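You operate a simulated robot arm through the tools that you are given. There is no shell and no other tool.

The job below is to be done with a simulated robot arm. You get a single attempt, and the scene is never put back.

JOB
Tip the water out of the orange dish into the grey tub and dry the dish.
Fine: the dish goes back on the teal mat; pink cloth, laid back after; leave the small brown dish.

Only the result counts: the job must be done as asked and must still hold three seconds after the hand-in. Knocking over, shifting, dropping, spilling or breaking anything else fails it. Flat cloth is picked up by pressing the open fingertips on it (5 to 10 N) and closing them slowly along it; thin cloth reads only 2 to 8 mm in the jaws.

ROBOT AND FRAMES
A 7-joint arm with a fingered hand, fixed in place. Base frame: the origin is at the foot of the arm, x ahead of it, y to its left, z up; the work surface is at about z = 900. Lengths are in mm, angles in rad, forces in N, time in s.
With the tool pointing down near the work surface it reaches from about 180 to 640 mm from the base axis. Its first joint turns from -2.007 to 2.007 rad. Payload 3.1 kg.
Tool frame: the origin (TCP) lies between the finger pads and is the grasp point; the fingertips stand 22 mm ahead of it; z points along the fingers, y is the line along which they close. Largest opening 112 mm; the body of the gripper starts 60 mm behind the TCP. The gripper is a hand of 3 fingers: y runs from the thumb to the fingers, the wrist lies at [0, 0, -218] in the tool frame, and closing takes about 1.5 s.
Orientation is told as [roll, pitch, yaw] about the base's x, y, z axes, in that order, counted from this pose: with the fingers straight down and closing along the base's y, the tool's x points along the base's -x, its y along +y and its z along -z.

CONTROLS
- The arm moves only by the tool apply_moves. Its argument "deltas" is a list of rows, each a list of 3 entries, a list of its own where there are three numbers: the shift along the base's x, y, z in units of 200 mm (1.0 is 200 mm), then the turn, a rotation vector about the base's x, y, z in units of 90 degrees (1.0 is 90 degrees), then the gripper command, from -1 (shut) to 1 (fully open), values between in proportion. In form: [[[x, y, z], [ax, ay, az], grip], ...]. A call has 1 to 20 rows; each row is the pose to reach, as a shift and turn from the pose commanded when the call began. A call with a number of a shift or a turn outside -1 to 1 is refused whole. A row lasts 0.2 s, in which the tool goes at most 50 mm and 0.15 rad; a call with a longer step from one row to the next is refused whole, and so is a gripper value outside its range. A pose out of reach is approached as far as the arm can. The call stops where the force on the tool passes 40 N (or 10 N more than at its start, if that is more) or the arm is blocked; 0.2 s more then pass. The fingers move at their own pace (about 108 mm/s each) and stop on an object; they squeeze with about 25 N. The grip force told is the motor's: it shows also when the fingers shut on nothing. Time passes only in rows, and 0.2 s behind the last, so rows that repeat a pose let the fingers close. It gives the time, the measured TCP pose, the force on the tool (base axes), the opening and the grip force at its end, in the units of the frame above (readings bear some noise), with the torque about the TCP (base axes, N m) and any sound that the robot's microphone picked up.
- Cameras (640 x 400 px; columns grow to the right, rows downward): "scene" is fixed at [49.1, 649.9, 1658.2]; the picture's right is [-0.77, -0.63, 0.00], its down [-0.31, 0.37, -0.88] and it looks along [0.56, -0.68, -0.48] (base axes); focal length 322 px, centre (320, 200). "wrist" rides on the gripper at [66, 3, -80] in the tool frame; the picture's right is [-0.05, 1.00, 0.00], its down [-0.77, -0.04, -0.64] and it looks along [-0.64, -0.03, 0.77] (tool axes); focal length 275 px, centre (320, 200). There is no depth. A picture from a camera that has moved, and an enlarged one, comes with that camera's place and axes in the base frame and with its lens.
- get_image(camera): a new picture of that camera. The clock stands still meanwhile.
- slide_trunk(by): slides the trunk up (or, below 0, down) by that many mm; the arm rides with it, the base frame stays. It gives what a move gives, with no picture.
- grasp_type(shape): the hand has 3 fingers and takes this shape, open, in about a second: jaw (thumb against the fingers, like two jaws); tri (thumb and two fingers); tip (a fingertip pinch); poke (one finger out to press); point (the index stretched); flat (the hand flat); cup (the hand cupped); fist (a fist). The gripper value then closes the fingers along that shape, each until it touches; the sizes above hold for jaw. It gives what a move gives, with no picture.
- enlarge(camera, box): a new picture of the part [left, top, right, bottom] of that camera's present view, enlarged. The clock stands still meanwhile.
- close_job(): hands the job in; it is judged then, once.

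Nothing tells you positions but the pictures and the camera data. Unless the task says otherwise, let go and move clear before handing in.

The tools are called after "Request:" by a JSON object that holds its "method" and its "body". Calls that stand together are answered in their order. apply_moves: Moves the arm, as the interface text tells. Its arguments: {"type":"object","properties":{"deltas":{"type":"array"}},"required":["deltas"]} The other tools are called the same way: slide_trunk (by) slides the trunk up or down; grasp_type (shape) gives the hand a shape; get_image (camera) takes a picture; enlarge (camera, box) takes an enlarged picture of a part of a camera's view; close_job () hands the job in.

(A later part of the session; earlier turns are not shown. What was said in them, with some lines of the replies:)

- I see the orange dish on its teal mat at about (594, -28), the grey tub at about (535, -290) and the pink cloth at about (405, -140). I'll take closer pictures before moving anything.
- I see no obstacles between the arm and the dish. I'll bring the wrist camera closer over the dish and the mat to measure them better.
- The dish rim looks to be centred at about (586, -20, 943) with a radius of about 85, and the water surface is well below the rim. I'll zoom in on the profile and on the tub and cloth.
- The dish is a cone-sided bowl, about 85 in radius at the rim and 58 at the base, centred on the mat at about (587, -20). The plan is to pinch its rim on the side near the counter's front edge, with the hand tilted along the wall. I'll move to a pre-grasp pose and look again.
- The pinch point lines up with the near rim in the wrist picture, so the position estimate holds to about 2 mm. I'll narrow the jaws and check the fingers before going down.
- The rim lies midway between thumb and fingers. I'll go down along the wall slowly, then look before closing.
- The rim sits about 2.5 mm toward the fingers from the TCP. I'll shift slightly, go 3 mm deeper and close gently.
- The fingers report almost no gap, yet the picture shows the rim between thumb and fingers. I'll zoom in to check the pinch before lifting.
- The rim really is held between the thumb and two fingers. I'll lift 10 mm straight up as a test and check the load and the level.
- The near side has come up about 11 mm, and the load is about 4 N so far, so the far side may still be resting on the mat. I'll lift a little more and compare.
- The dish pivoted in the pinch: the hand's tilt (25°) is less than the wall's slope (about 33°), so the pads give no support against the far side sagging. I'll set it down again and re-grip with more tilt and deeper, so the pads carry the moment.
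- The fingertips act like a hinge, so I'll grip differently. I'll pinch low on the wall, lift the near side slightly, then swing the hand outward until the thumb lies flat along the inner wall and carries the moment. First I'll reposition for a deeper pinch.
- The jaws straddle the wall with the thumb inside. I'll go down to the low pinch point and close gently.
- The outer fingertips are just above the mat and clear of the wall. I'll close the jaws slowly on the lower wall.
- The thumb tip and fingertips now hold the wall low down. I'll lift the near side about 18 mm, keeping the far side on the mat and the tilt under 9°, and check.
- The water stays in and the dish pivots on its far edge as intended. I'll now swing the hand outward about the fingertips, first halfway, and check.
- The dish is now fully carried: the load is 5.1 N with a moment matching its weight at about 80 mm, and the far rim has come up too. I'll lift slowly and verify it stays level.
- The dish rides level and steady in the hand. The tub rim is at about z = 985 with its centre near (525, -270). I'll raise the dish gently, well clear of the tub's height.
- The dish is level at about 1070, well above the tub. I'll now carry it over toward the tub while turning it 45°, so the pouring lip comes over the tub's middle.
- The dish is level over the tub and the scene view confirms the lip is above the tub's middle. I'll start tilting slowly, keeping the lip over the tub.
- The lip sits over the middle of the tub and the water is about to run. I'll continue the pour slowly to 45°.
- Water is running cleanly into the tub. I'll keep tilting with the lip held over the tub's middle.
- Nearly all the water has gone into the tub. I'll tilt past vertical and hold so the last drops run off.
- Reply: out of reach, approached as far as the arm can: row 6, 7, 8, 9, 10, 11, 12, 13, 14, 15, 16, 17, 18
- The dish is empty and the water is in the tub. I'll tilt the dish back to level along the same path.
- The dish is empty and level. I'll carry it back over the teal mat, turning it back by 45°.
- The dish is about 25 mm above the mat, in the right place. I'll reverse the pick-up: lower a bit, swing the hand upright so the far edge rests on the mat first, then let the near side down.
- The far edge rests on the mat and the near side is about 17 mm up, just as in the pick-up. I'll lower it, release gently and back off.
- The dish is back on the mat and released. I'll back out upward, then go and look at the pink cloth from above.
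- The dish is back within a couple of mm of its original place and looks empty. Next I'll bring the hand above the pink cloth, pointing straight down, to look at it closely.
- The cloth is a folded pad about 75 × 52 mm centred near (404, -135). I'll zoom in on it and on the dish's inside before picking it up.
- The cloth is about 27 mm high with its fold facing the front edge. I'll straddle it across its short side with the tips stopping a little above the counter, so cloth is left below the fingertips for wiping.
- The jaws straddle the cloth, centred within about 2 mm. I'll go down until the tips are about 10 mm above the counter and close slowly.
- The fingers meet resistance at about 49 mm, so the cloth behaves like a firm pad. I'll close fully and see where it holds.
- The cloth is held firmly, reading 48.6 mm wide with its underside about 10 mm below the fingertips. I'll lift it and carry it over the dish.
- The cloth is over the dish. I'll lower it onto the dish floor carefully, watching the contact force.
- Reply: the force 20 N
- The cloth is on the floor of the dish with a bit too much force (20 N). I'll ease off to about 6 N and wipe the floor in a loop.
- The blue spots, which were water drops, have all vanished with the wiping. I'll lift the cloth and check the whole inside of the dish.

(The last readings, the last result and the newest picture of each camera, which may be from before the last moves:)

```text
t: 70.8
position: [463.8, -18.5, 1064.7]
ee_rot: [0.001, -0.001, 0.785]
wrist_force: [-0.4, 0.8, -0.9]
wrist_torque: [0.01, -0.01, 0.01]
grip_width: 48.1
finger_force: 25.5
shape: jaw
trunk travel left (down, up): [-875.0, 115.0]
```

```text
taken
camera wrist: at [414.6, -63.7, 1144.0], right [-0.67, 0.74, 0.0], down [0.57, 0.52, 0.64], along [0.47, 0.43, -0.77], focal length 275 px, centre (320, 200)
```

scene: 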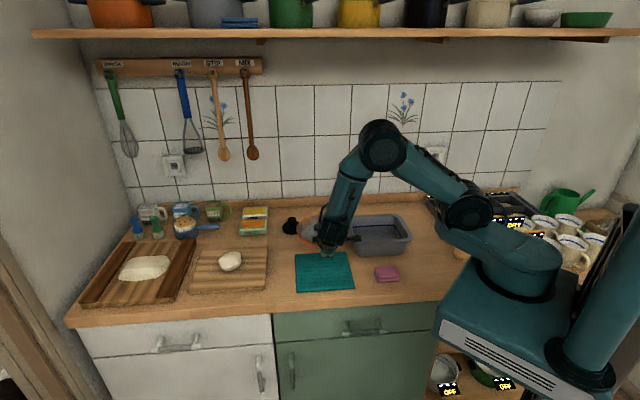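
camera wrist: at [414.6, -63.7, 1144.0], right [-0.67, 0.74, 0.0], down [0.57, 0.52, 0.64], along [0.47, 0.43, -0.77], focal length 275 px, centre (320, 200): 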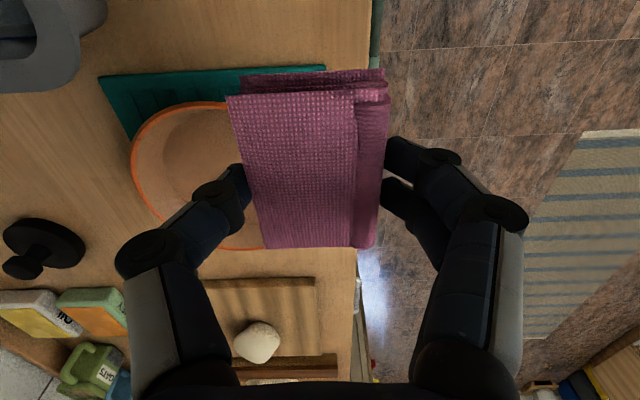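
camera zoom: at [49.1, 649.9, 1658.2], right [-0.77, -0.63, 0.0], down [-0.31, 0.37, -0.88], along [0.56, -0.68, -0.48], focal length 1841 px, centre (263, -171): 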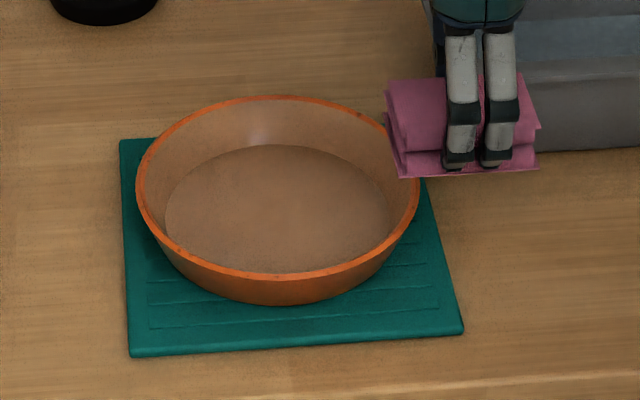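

From the scene side the inside looks dry. I'll check the inner wall on the near side from the wrist camera too.

Request:
{"method": "enlarge", "body": {"camera": "wrist", "box": [110, 80, 270, 260]}}

Request:
{"method": "apply_moves", "body": {"deltas": [[[-0.1, -0.15, 0], [0, 0, 0], -1], [[-0.2, -0.36, 0], [0, 0, 0], -1], [[-0.29, -0.54, 0], [0, 0, 0], -1], [[-0.303, -0.573, 0], [0, 0, 0], -1], [[-0.303, -0.573, 0], [0, 0, 0], -1]]}}

Request:
{"method": "get_image", "body": {"camera": "wrist"}}

Request:
{"method": "enlarge", "body": {"camera": "wrist", "box": [190, 190, 380, 330]}}

```text
2.22 times, centred on (190, 170) of wrist
camera zoom: at [414.6, -63.7, 1144.0], right [-0.67, 0.74, 0.0], down [0.57, 0.52, 0.64], along [0.47, 0.43, -0.77], focal length 612 px, centre (609, 267)
```

zoom: 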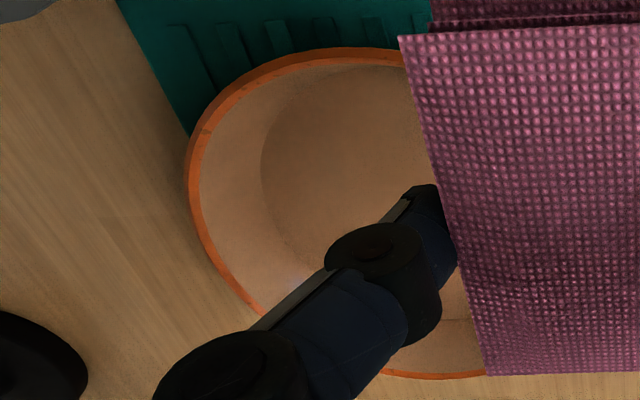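

```text
t: 72.0
position: [404.6, -131.9, 1066.0]
ee_rot: [0.001, -0.001, 0.785]
wrist_force: [0.1, 0.0, -0.5]
wrist_torque: [0.0, 0.03, -0.02]
grip_width: 49.0
finger_force: 25.1
shape: jaw
trunk travel left (down, up): [-875.0, 115.0]
```

```text
taken
camera wrist: at [355.3, -178.4, 1145.6], right [-0.67, 0.74, 0.0], down [0.57, 0.52, 0.64], along [0.47, 0.43, -0.77], focal length 275 px, centre (320, 200)
```

wrist: 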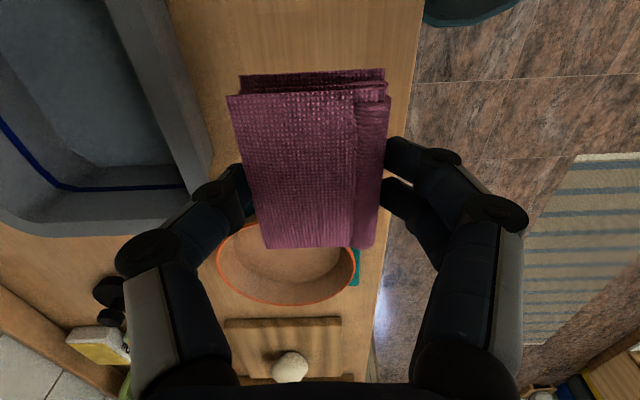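

```text
2.86 times, centred on (285, 260) of wrist
camera zoom: at [355.3, -178.4, 1145.6], right [-0.67, 0.74, 0.0], down [0.57, 0.52, 0.64], along [0.47, 0.43, -0.77], focal length 786 px, centre (420, 29)
```

zoom: 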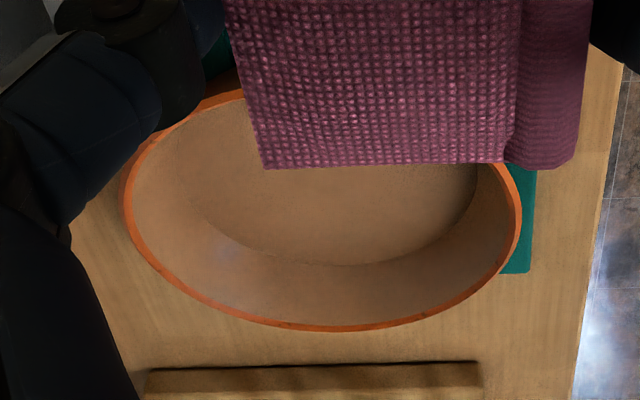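

The dish is dry all round. The cloth is now directly above its original spot, so I'll lower it and set it down.

Request:
{"method": "apply_moves", "body": {"deltas": [[[-0.004, -0.001, -0.15], [0, 0, 0], -1], [[-0.004, -0.001, -0.35], [0, 0, 0], -1], [[-0.004, -0.001, -0.52], [0, 0, 0], -1], [[-0.004, -0.001, -0.61], [0, 0, 0], -1], [[-0.004, -0.001, -0.645], [0, 0, 0], -1], [[-0.004, -0.001, -0.66], [0, 0, 0], -1], [[-0.004, -0.001, -0.668], [0, 0, 0], -1], [[-0.004, -0.001, -0.668], [0, 0, 0], -1]]}}

Request:
{"method": "enlarge", "body": {"camera": "scene", "box": [350, 220, 430, 300]}}

```text
t: 73.8
position: [405.9, -131.6, 930.8]
ee_rot: [-0.001, -0.002, 0.784]
wrist_force: [1.9, -0.7, 8.8]
wrist_torque: [0.01, 0.0, 0.0]
grip_width: 48.5
finger_force: 24.7
shape: jaw
trunk travel left (down, up): [-875.0, 115.0]
```

```text
5.00 times, centred on (390, 260) of scene
camera zoom: at [49.1, 649.9, 1658.2], right [-0.77, -0.63, 0.0], down [-0.31, 0.37, -0.88], along [0.56, -0.68, -0.48], focal length 1611 px, centre (-30, -100)
```

zoom: 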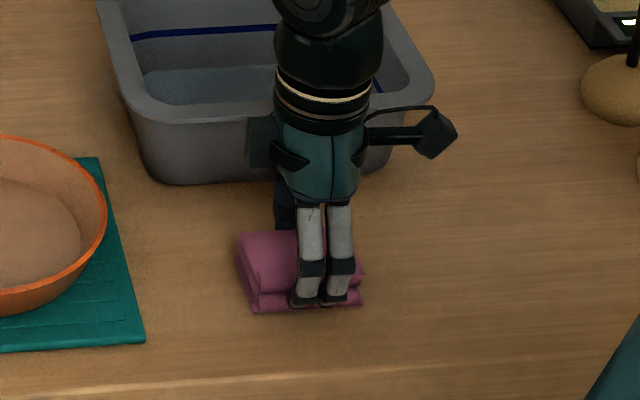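

The cloth is down on the counter within about 3 mm of its first place. I'll ease the pressure, open the fingers slowly and rise clear.

Request:
{"method": "apply_moves", "body": {"deltas": [[[0, 0, 0.006], [0, 0, 0], -1], [[0, 0, 0.006], [0, 0, 0], -0.5], [[0, 0, 0.006], [0, 0, 0], -0.2], [[0, 0, 0.006], [0, 0, 0], -0.1], [[0, 0, 0.006], [0, 0, 0], 0.0], [[0, 0, 0.006], [0, 0, 0], 0.15], [[0, 0, 0.006], [0, 0, 0], 0.35], [[0, 0, 0.006], [0, 0, 0], 0.6], [[0, 0, 0.006], [0, 0, 0], 0.6]]}}

Request:
{"method": "apply_moves", "body": {"deltas": [[[0, 0, 0.08], [0, 0, 0], 0.6], [[0, 0, 0.25], [0, 0, 0], 0.6], [[0, 0, 0.48], [0, 0, 0], 0.6], [[0, 0, 0.72], [0, 0, 0], 0.8], [[-0.1, 0, 0.95], [0, 0, 0], 1], [[-0.2, 0, 1.0], [0, 0, 0], 1], [[-0.2, 0, 1.0], [0, 0, 0], 1]]}}

Request:
{"method": "get_image", "body": {"camera": "scene"}}

Request:
{"method": "enlarge", "body": {"camera": "scene", "box": [270, 200, 430, 300]}}

Request:
{"method": "get_image", "body": {"camera": "wrist"}}

```text
t: 75.8
position: [405.1, -131.9, 932.4]
ee_rot: [0.002, -0.001, 0.786]
wrist_force: [0.2, -0.2, 0.2]
wrist_torque: [-0.01, -0.01, -0.03]
grip_width: 89.1
finger_force: 0.1
shape: jaw
trunk travel left (down, up): [-875.0, 115.0]
```

```text
refused: row 5 steps farther than a row can; nothing moved
```

```text
taken
```

scene: 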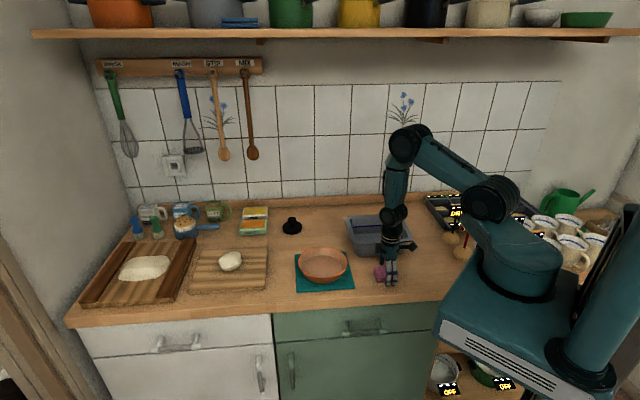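

```text
4.00 times, centred on (350, 250) of scene
camera zoom: at [49.1, 649.9, 1658.2], right [-0.77, -0.63, 0.0], down [-0.31, 0.37, -0.88], along [0.56, -0.68, -0.48], focal length 1289 px, centre (200, 0)
```

zoom: 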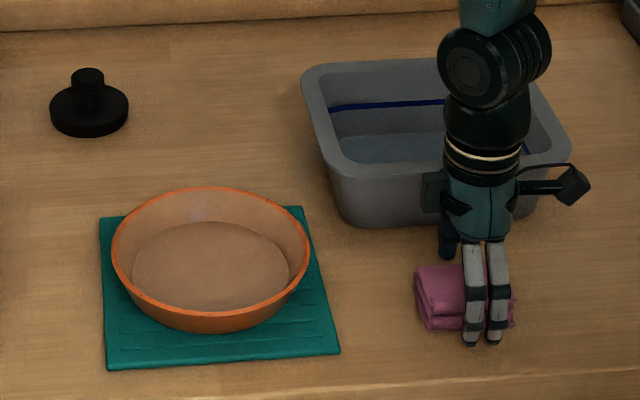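

```text
taken
camera wrist: at [356.4, -177.3, 1012.0], right [-0.67, 0.74, 0.0], down [0.57, 0.52, 0.64], along [0.47, 0.43, -0.77], focal length 275 px, centre (320, 200)
```

wrist: 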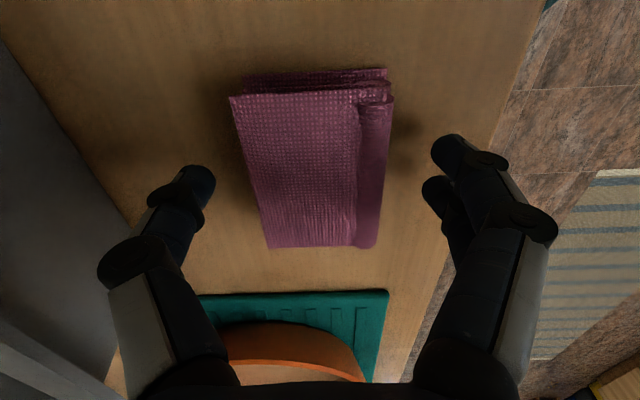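

The fingers are clear of the cloth on both sides and it lies flat in its place. The retreat was refused for one step that was too long, so I'll rise with shorter steps.

Request:
{"method": "apply_moves", "body": {"deltas": [[[0, 0, 0.08], [0, 0, 0], 0.6], [[0, 0, 0.25], [0, 0, 0], 0.6], [[0, 0, 0.45], [0, 0, 0], 0.6], [[0, 0, 0.65], [0, 0, 0], 0.8], [[0, 0, 0.85], [0, 0, 0], 1], [[-0.05, 0, 1.0], [0, 0, 0], 1], [[-0.2, 0, 1.0], [0, 0, 0], 1], [[-0.2, 0, 1.0], [0, 0, 0], 1]]}}

Request:
{"method": "get_image", "body": {"camera": "scene"}}

Request:
{"method": "enlarge", "body": {"camera": "scene", "box": [270, 200, 430, 300]}}

Request:
{"method": "get_image", "body": {"camera": "wrist"}}

```text
t: 77.6
position: [364.1, -131.5, 1133.1]
ee_rot: [0.001, 0.002, 0.785]
wrist_force: [-0.1, 0.4, 0.2]
wrist_torque: [-0.02, -0.02, -0.01]
grip_width: 112.1
finger_force: 0.1
shape: jaw
trunk travel left (down, up): [-875.0, 115.0]
```

```text
taken
```

scene: 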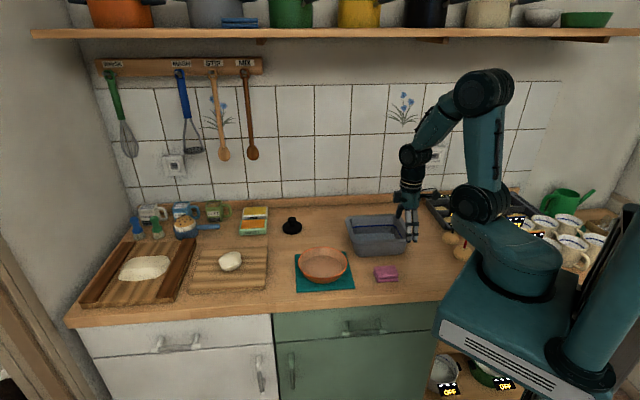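

```text
4.00 times, centred on (350, 250) of scene
camera zoom: at [49.1, 649.9, 1658.2], right [-0.77, -0.63, 0.0], down [-0.31, 0.37, -0.88], along [0.56, -0.68, -0.48], focal length 1289 px, centre (200, 0)
```

zoom: 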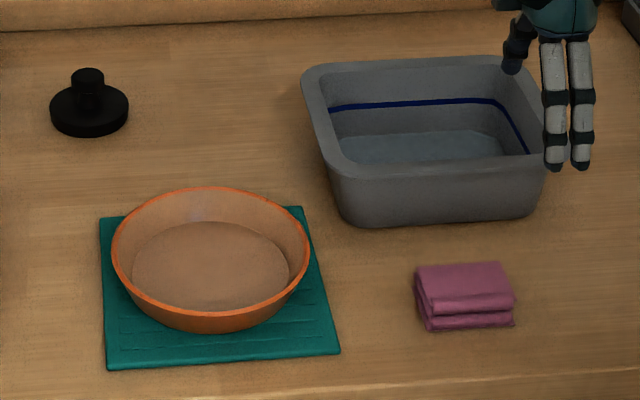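

```text
taken
camera wrist: at [316.1, -176.2, 1212.5], right [-0.67, 0.74, 0.0], down [0.57, 0.52, 0.64], along [0.47, 0.43, -0.77], focal length 275 px, centre (320, 200)
```

wrist: 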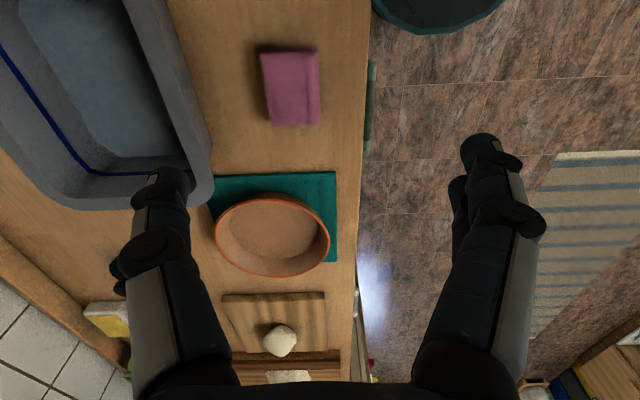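

The dish, cloth and tub all look right and the hand is clear. One last close look at the dish inside and the counter around it before handing in.

Request:
{"method": "enlarge", "body": {"camera": "wrist", "box": [190, 160, 350, 290]}}

Request:
{"method": "enlarge", "body": {"camera": "scene", "box": [285, 230, 375, 300]}}

Request:
{"method": "enlarge", "body": {"camera": "scene", "box": [340, 200, 430, 270]}}

```text
3.08 times, centred on (270, 225) of wrist
camera zoom: at [316.1, -176.2, 1212.5], right [-0.67, 0.74, 0.0], down [0.57, 0.52, 0.64], along [0.47, 0.43, -0.77], focal length 847 px, centre (474, 123)
```

zoom: 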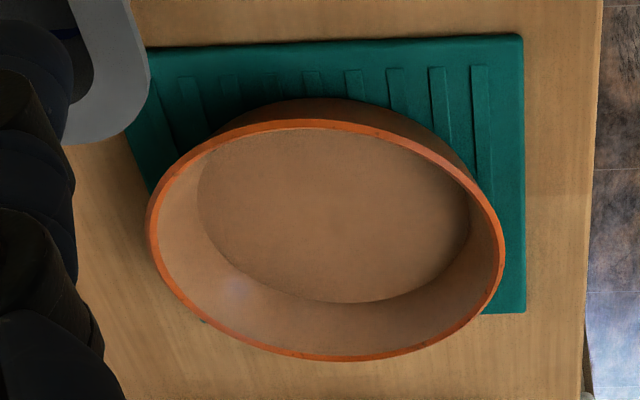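

```text
5.71 times, centred on (330, 265) of scene
camera zoom: at [49.1, 649.9, 1658.2], right [-0.77, -0.63, 0.0], down [-0.31, 0.37, -0.88], along [0.56, -0.68, -0.48], focal length 1841 px, centre (263, -171)
```

zoom: 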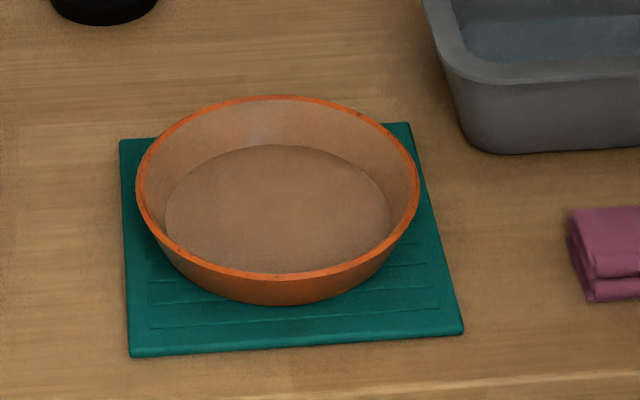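

```text
5.71 times, centred on (385, 235) of scene
camera zoom: at [49.1, 649.9, 1658.2], right [-0.77, -0.63, 0.0], down [-0.31, 0.37, -0.88], along [0.56, -0.68, -0.48], focal length 1841 px, centre (-51, 0)
```

zoom: 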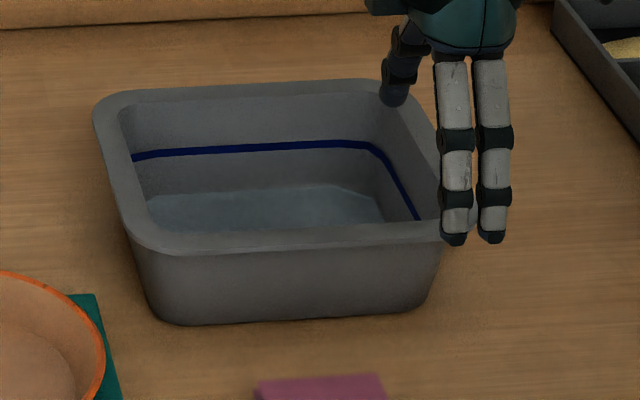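

The inside of the dish shows no drops, and it stands on the teal mat in its original place. The water is in the grey tub, the pink cloth lies back where it was, and there is no spill or disturbance around them. I'm handing the job in.

Request:
{"method": "close_job", "body": {}}

```text
The job is handed in.
```

The orange dish has been emptied into the grey tub and dried, and it is back on the teal mat within about 2 mm of where it started. I handed the job in; no verdict came back, so this is what the last pictures showed:

- **Dish:** the water drops that covered its floor and walls were gone after wiping, and no view of the inside showed any left.
- **Tub:** the water went in over its middle, with no spill visible on the counter or mat. The tub looks unmoved.
- **Pink cloth:** laid back flat and still folded, about 3 mm from its first place.
- **Small brown dish:** I never picked it out for certain in the pictures. I touched only the orange dish and the cloth, so it should be as it was.

The first grip on the dish let it pivot, so I set it down and took a new one before lifting. No water was lost doing that.
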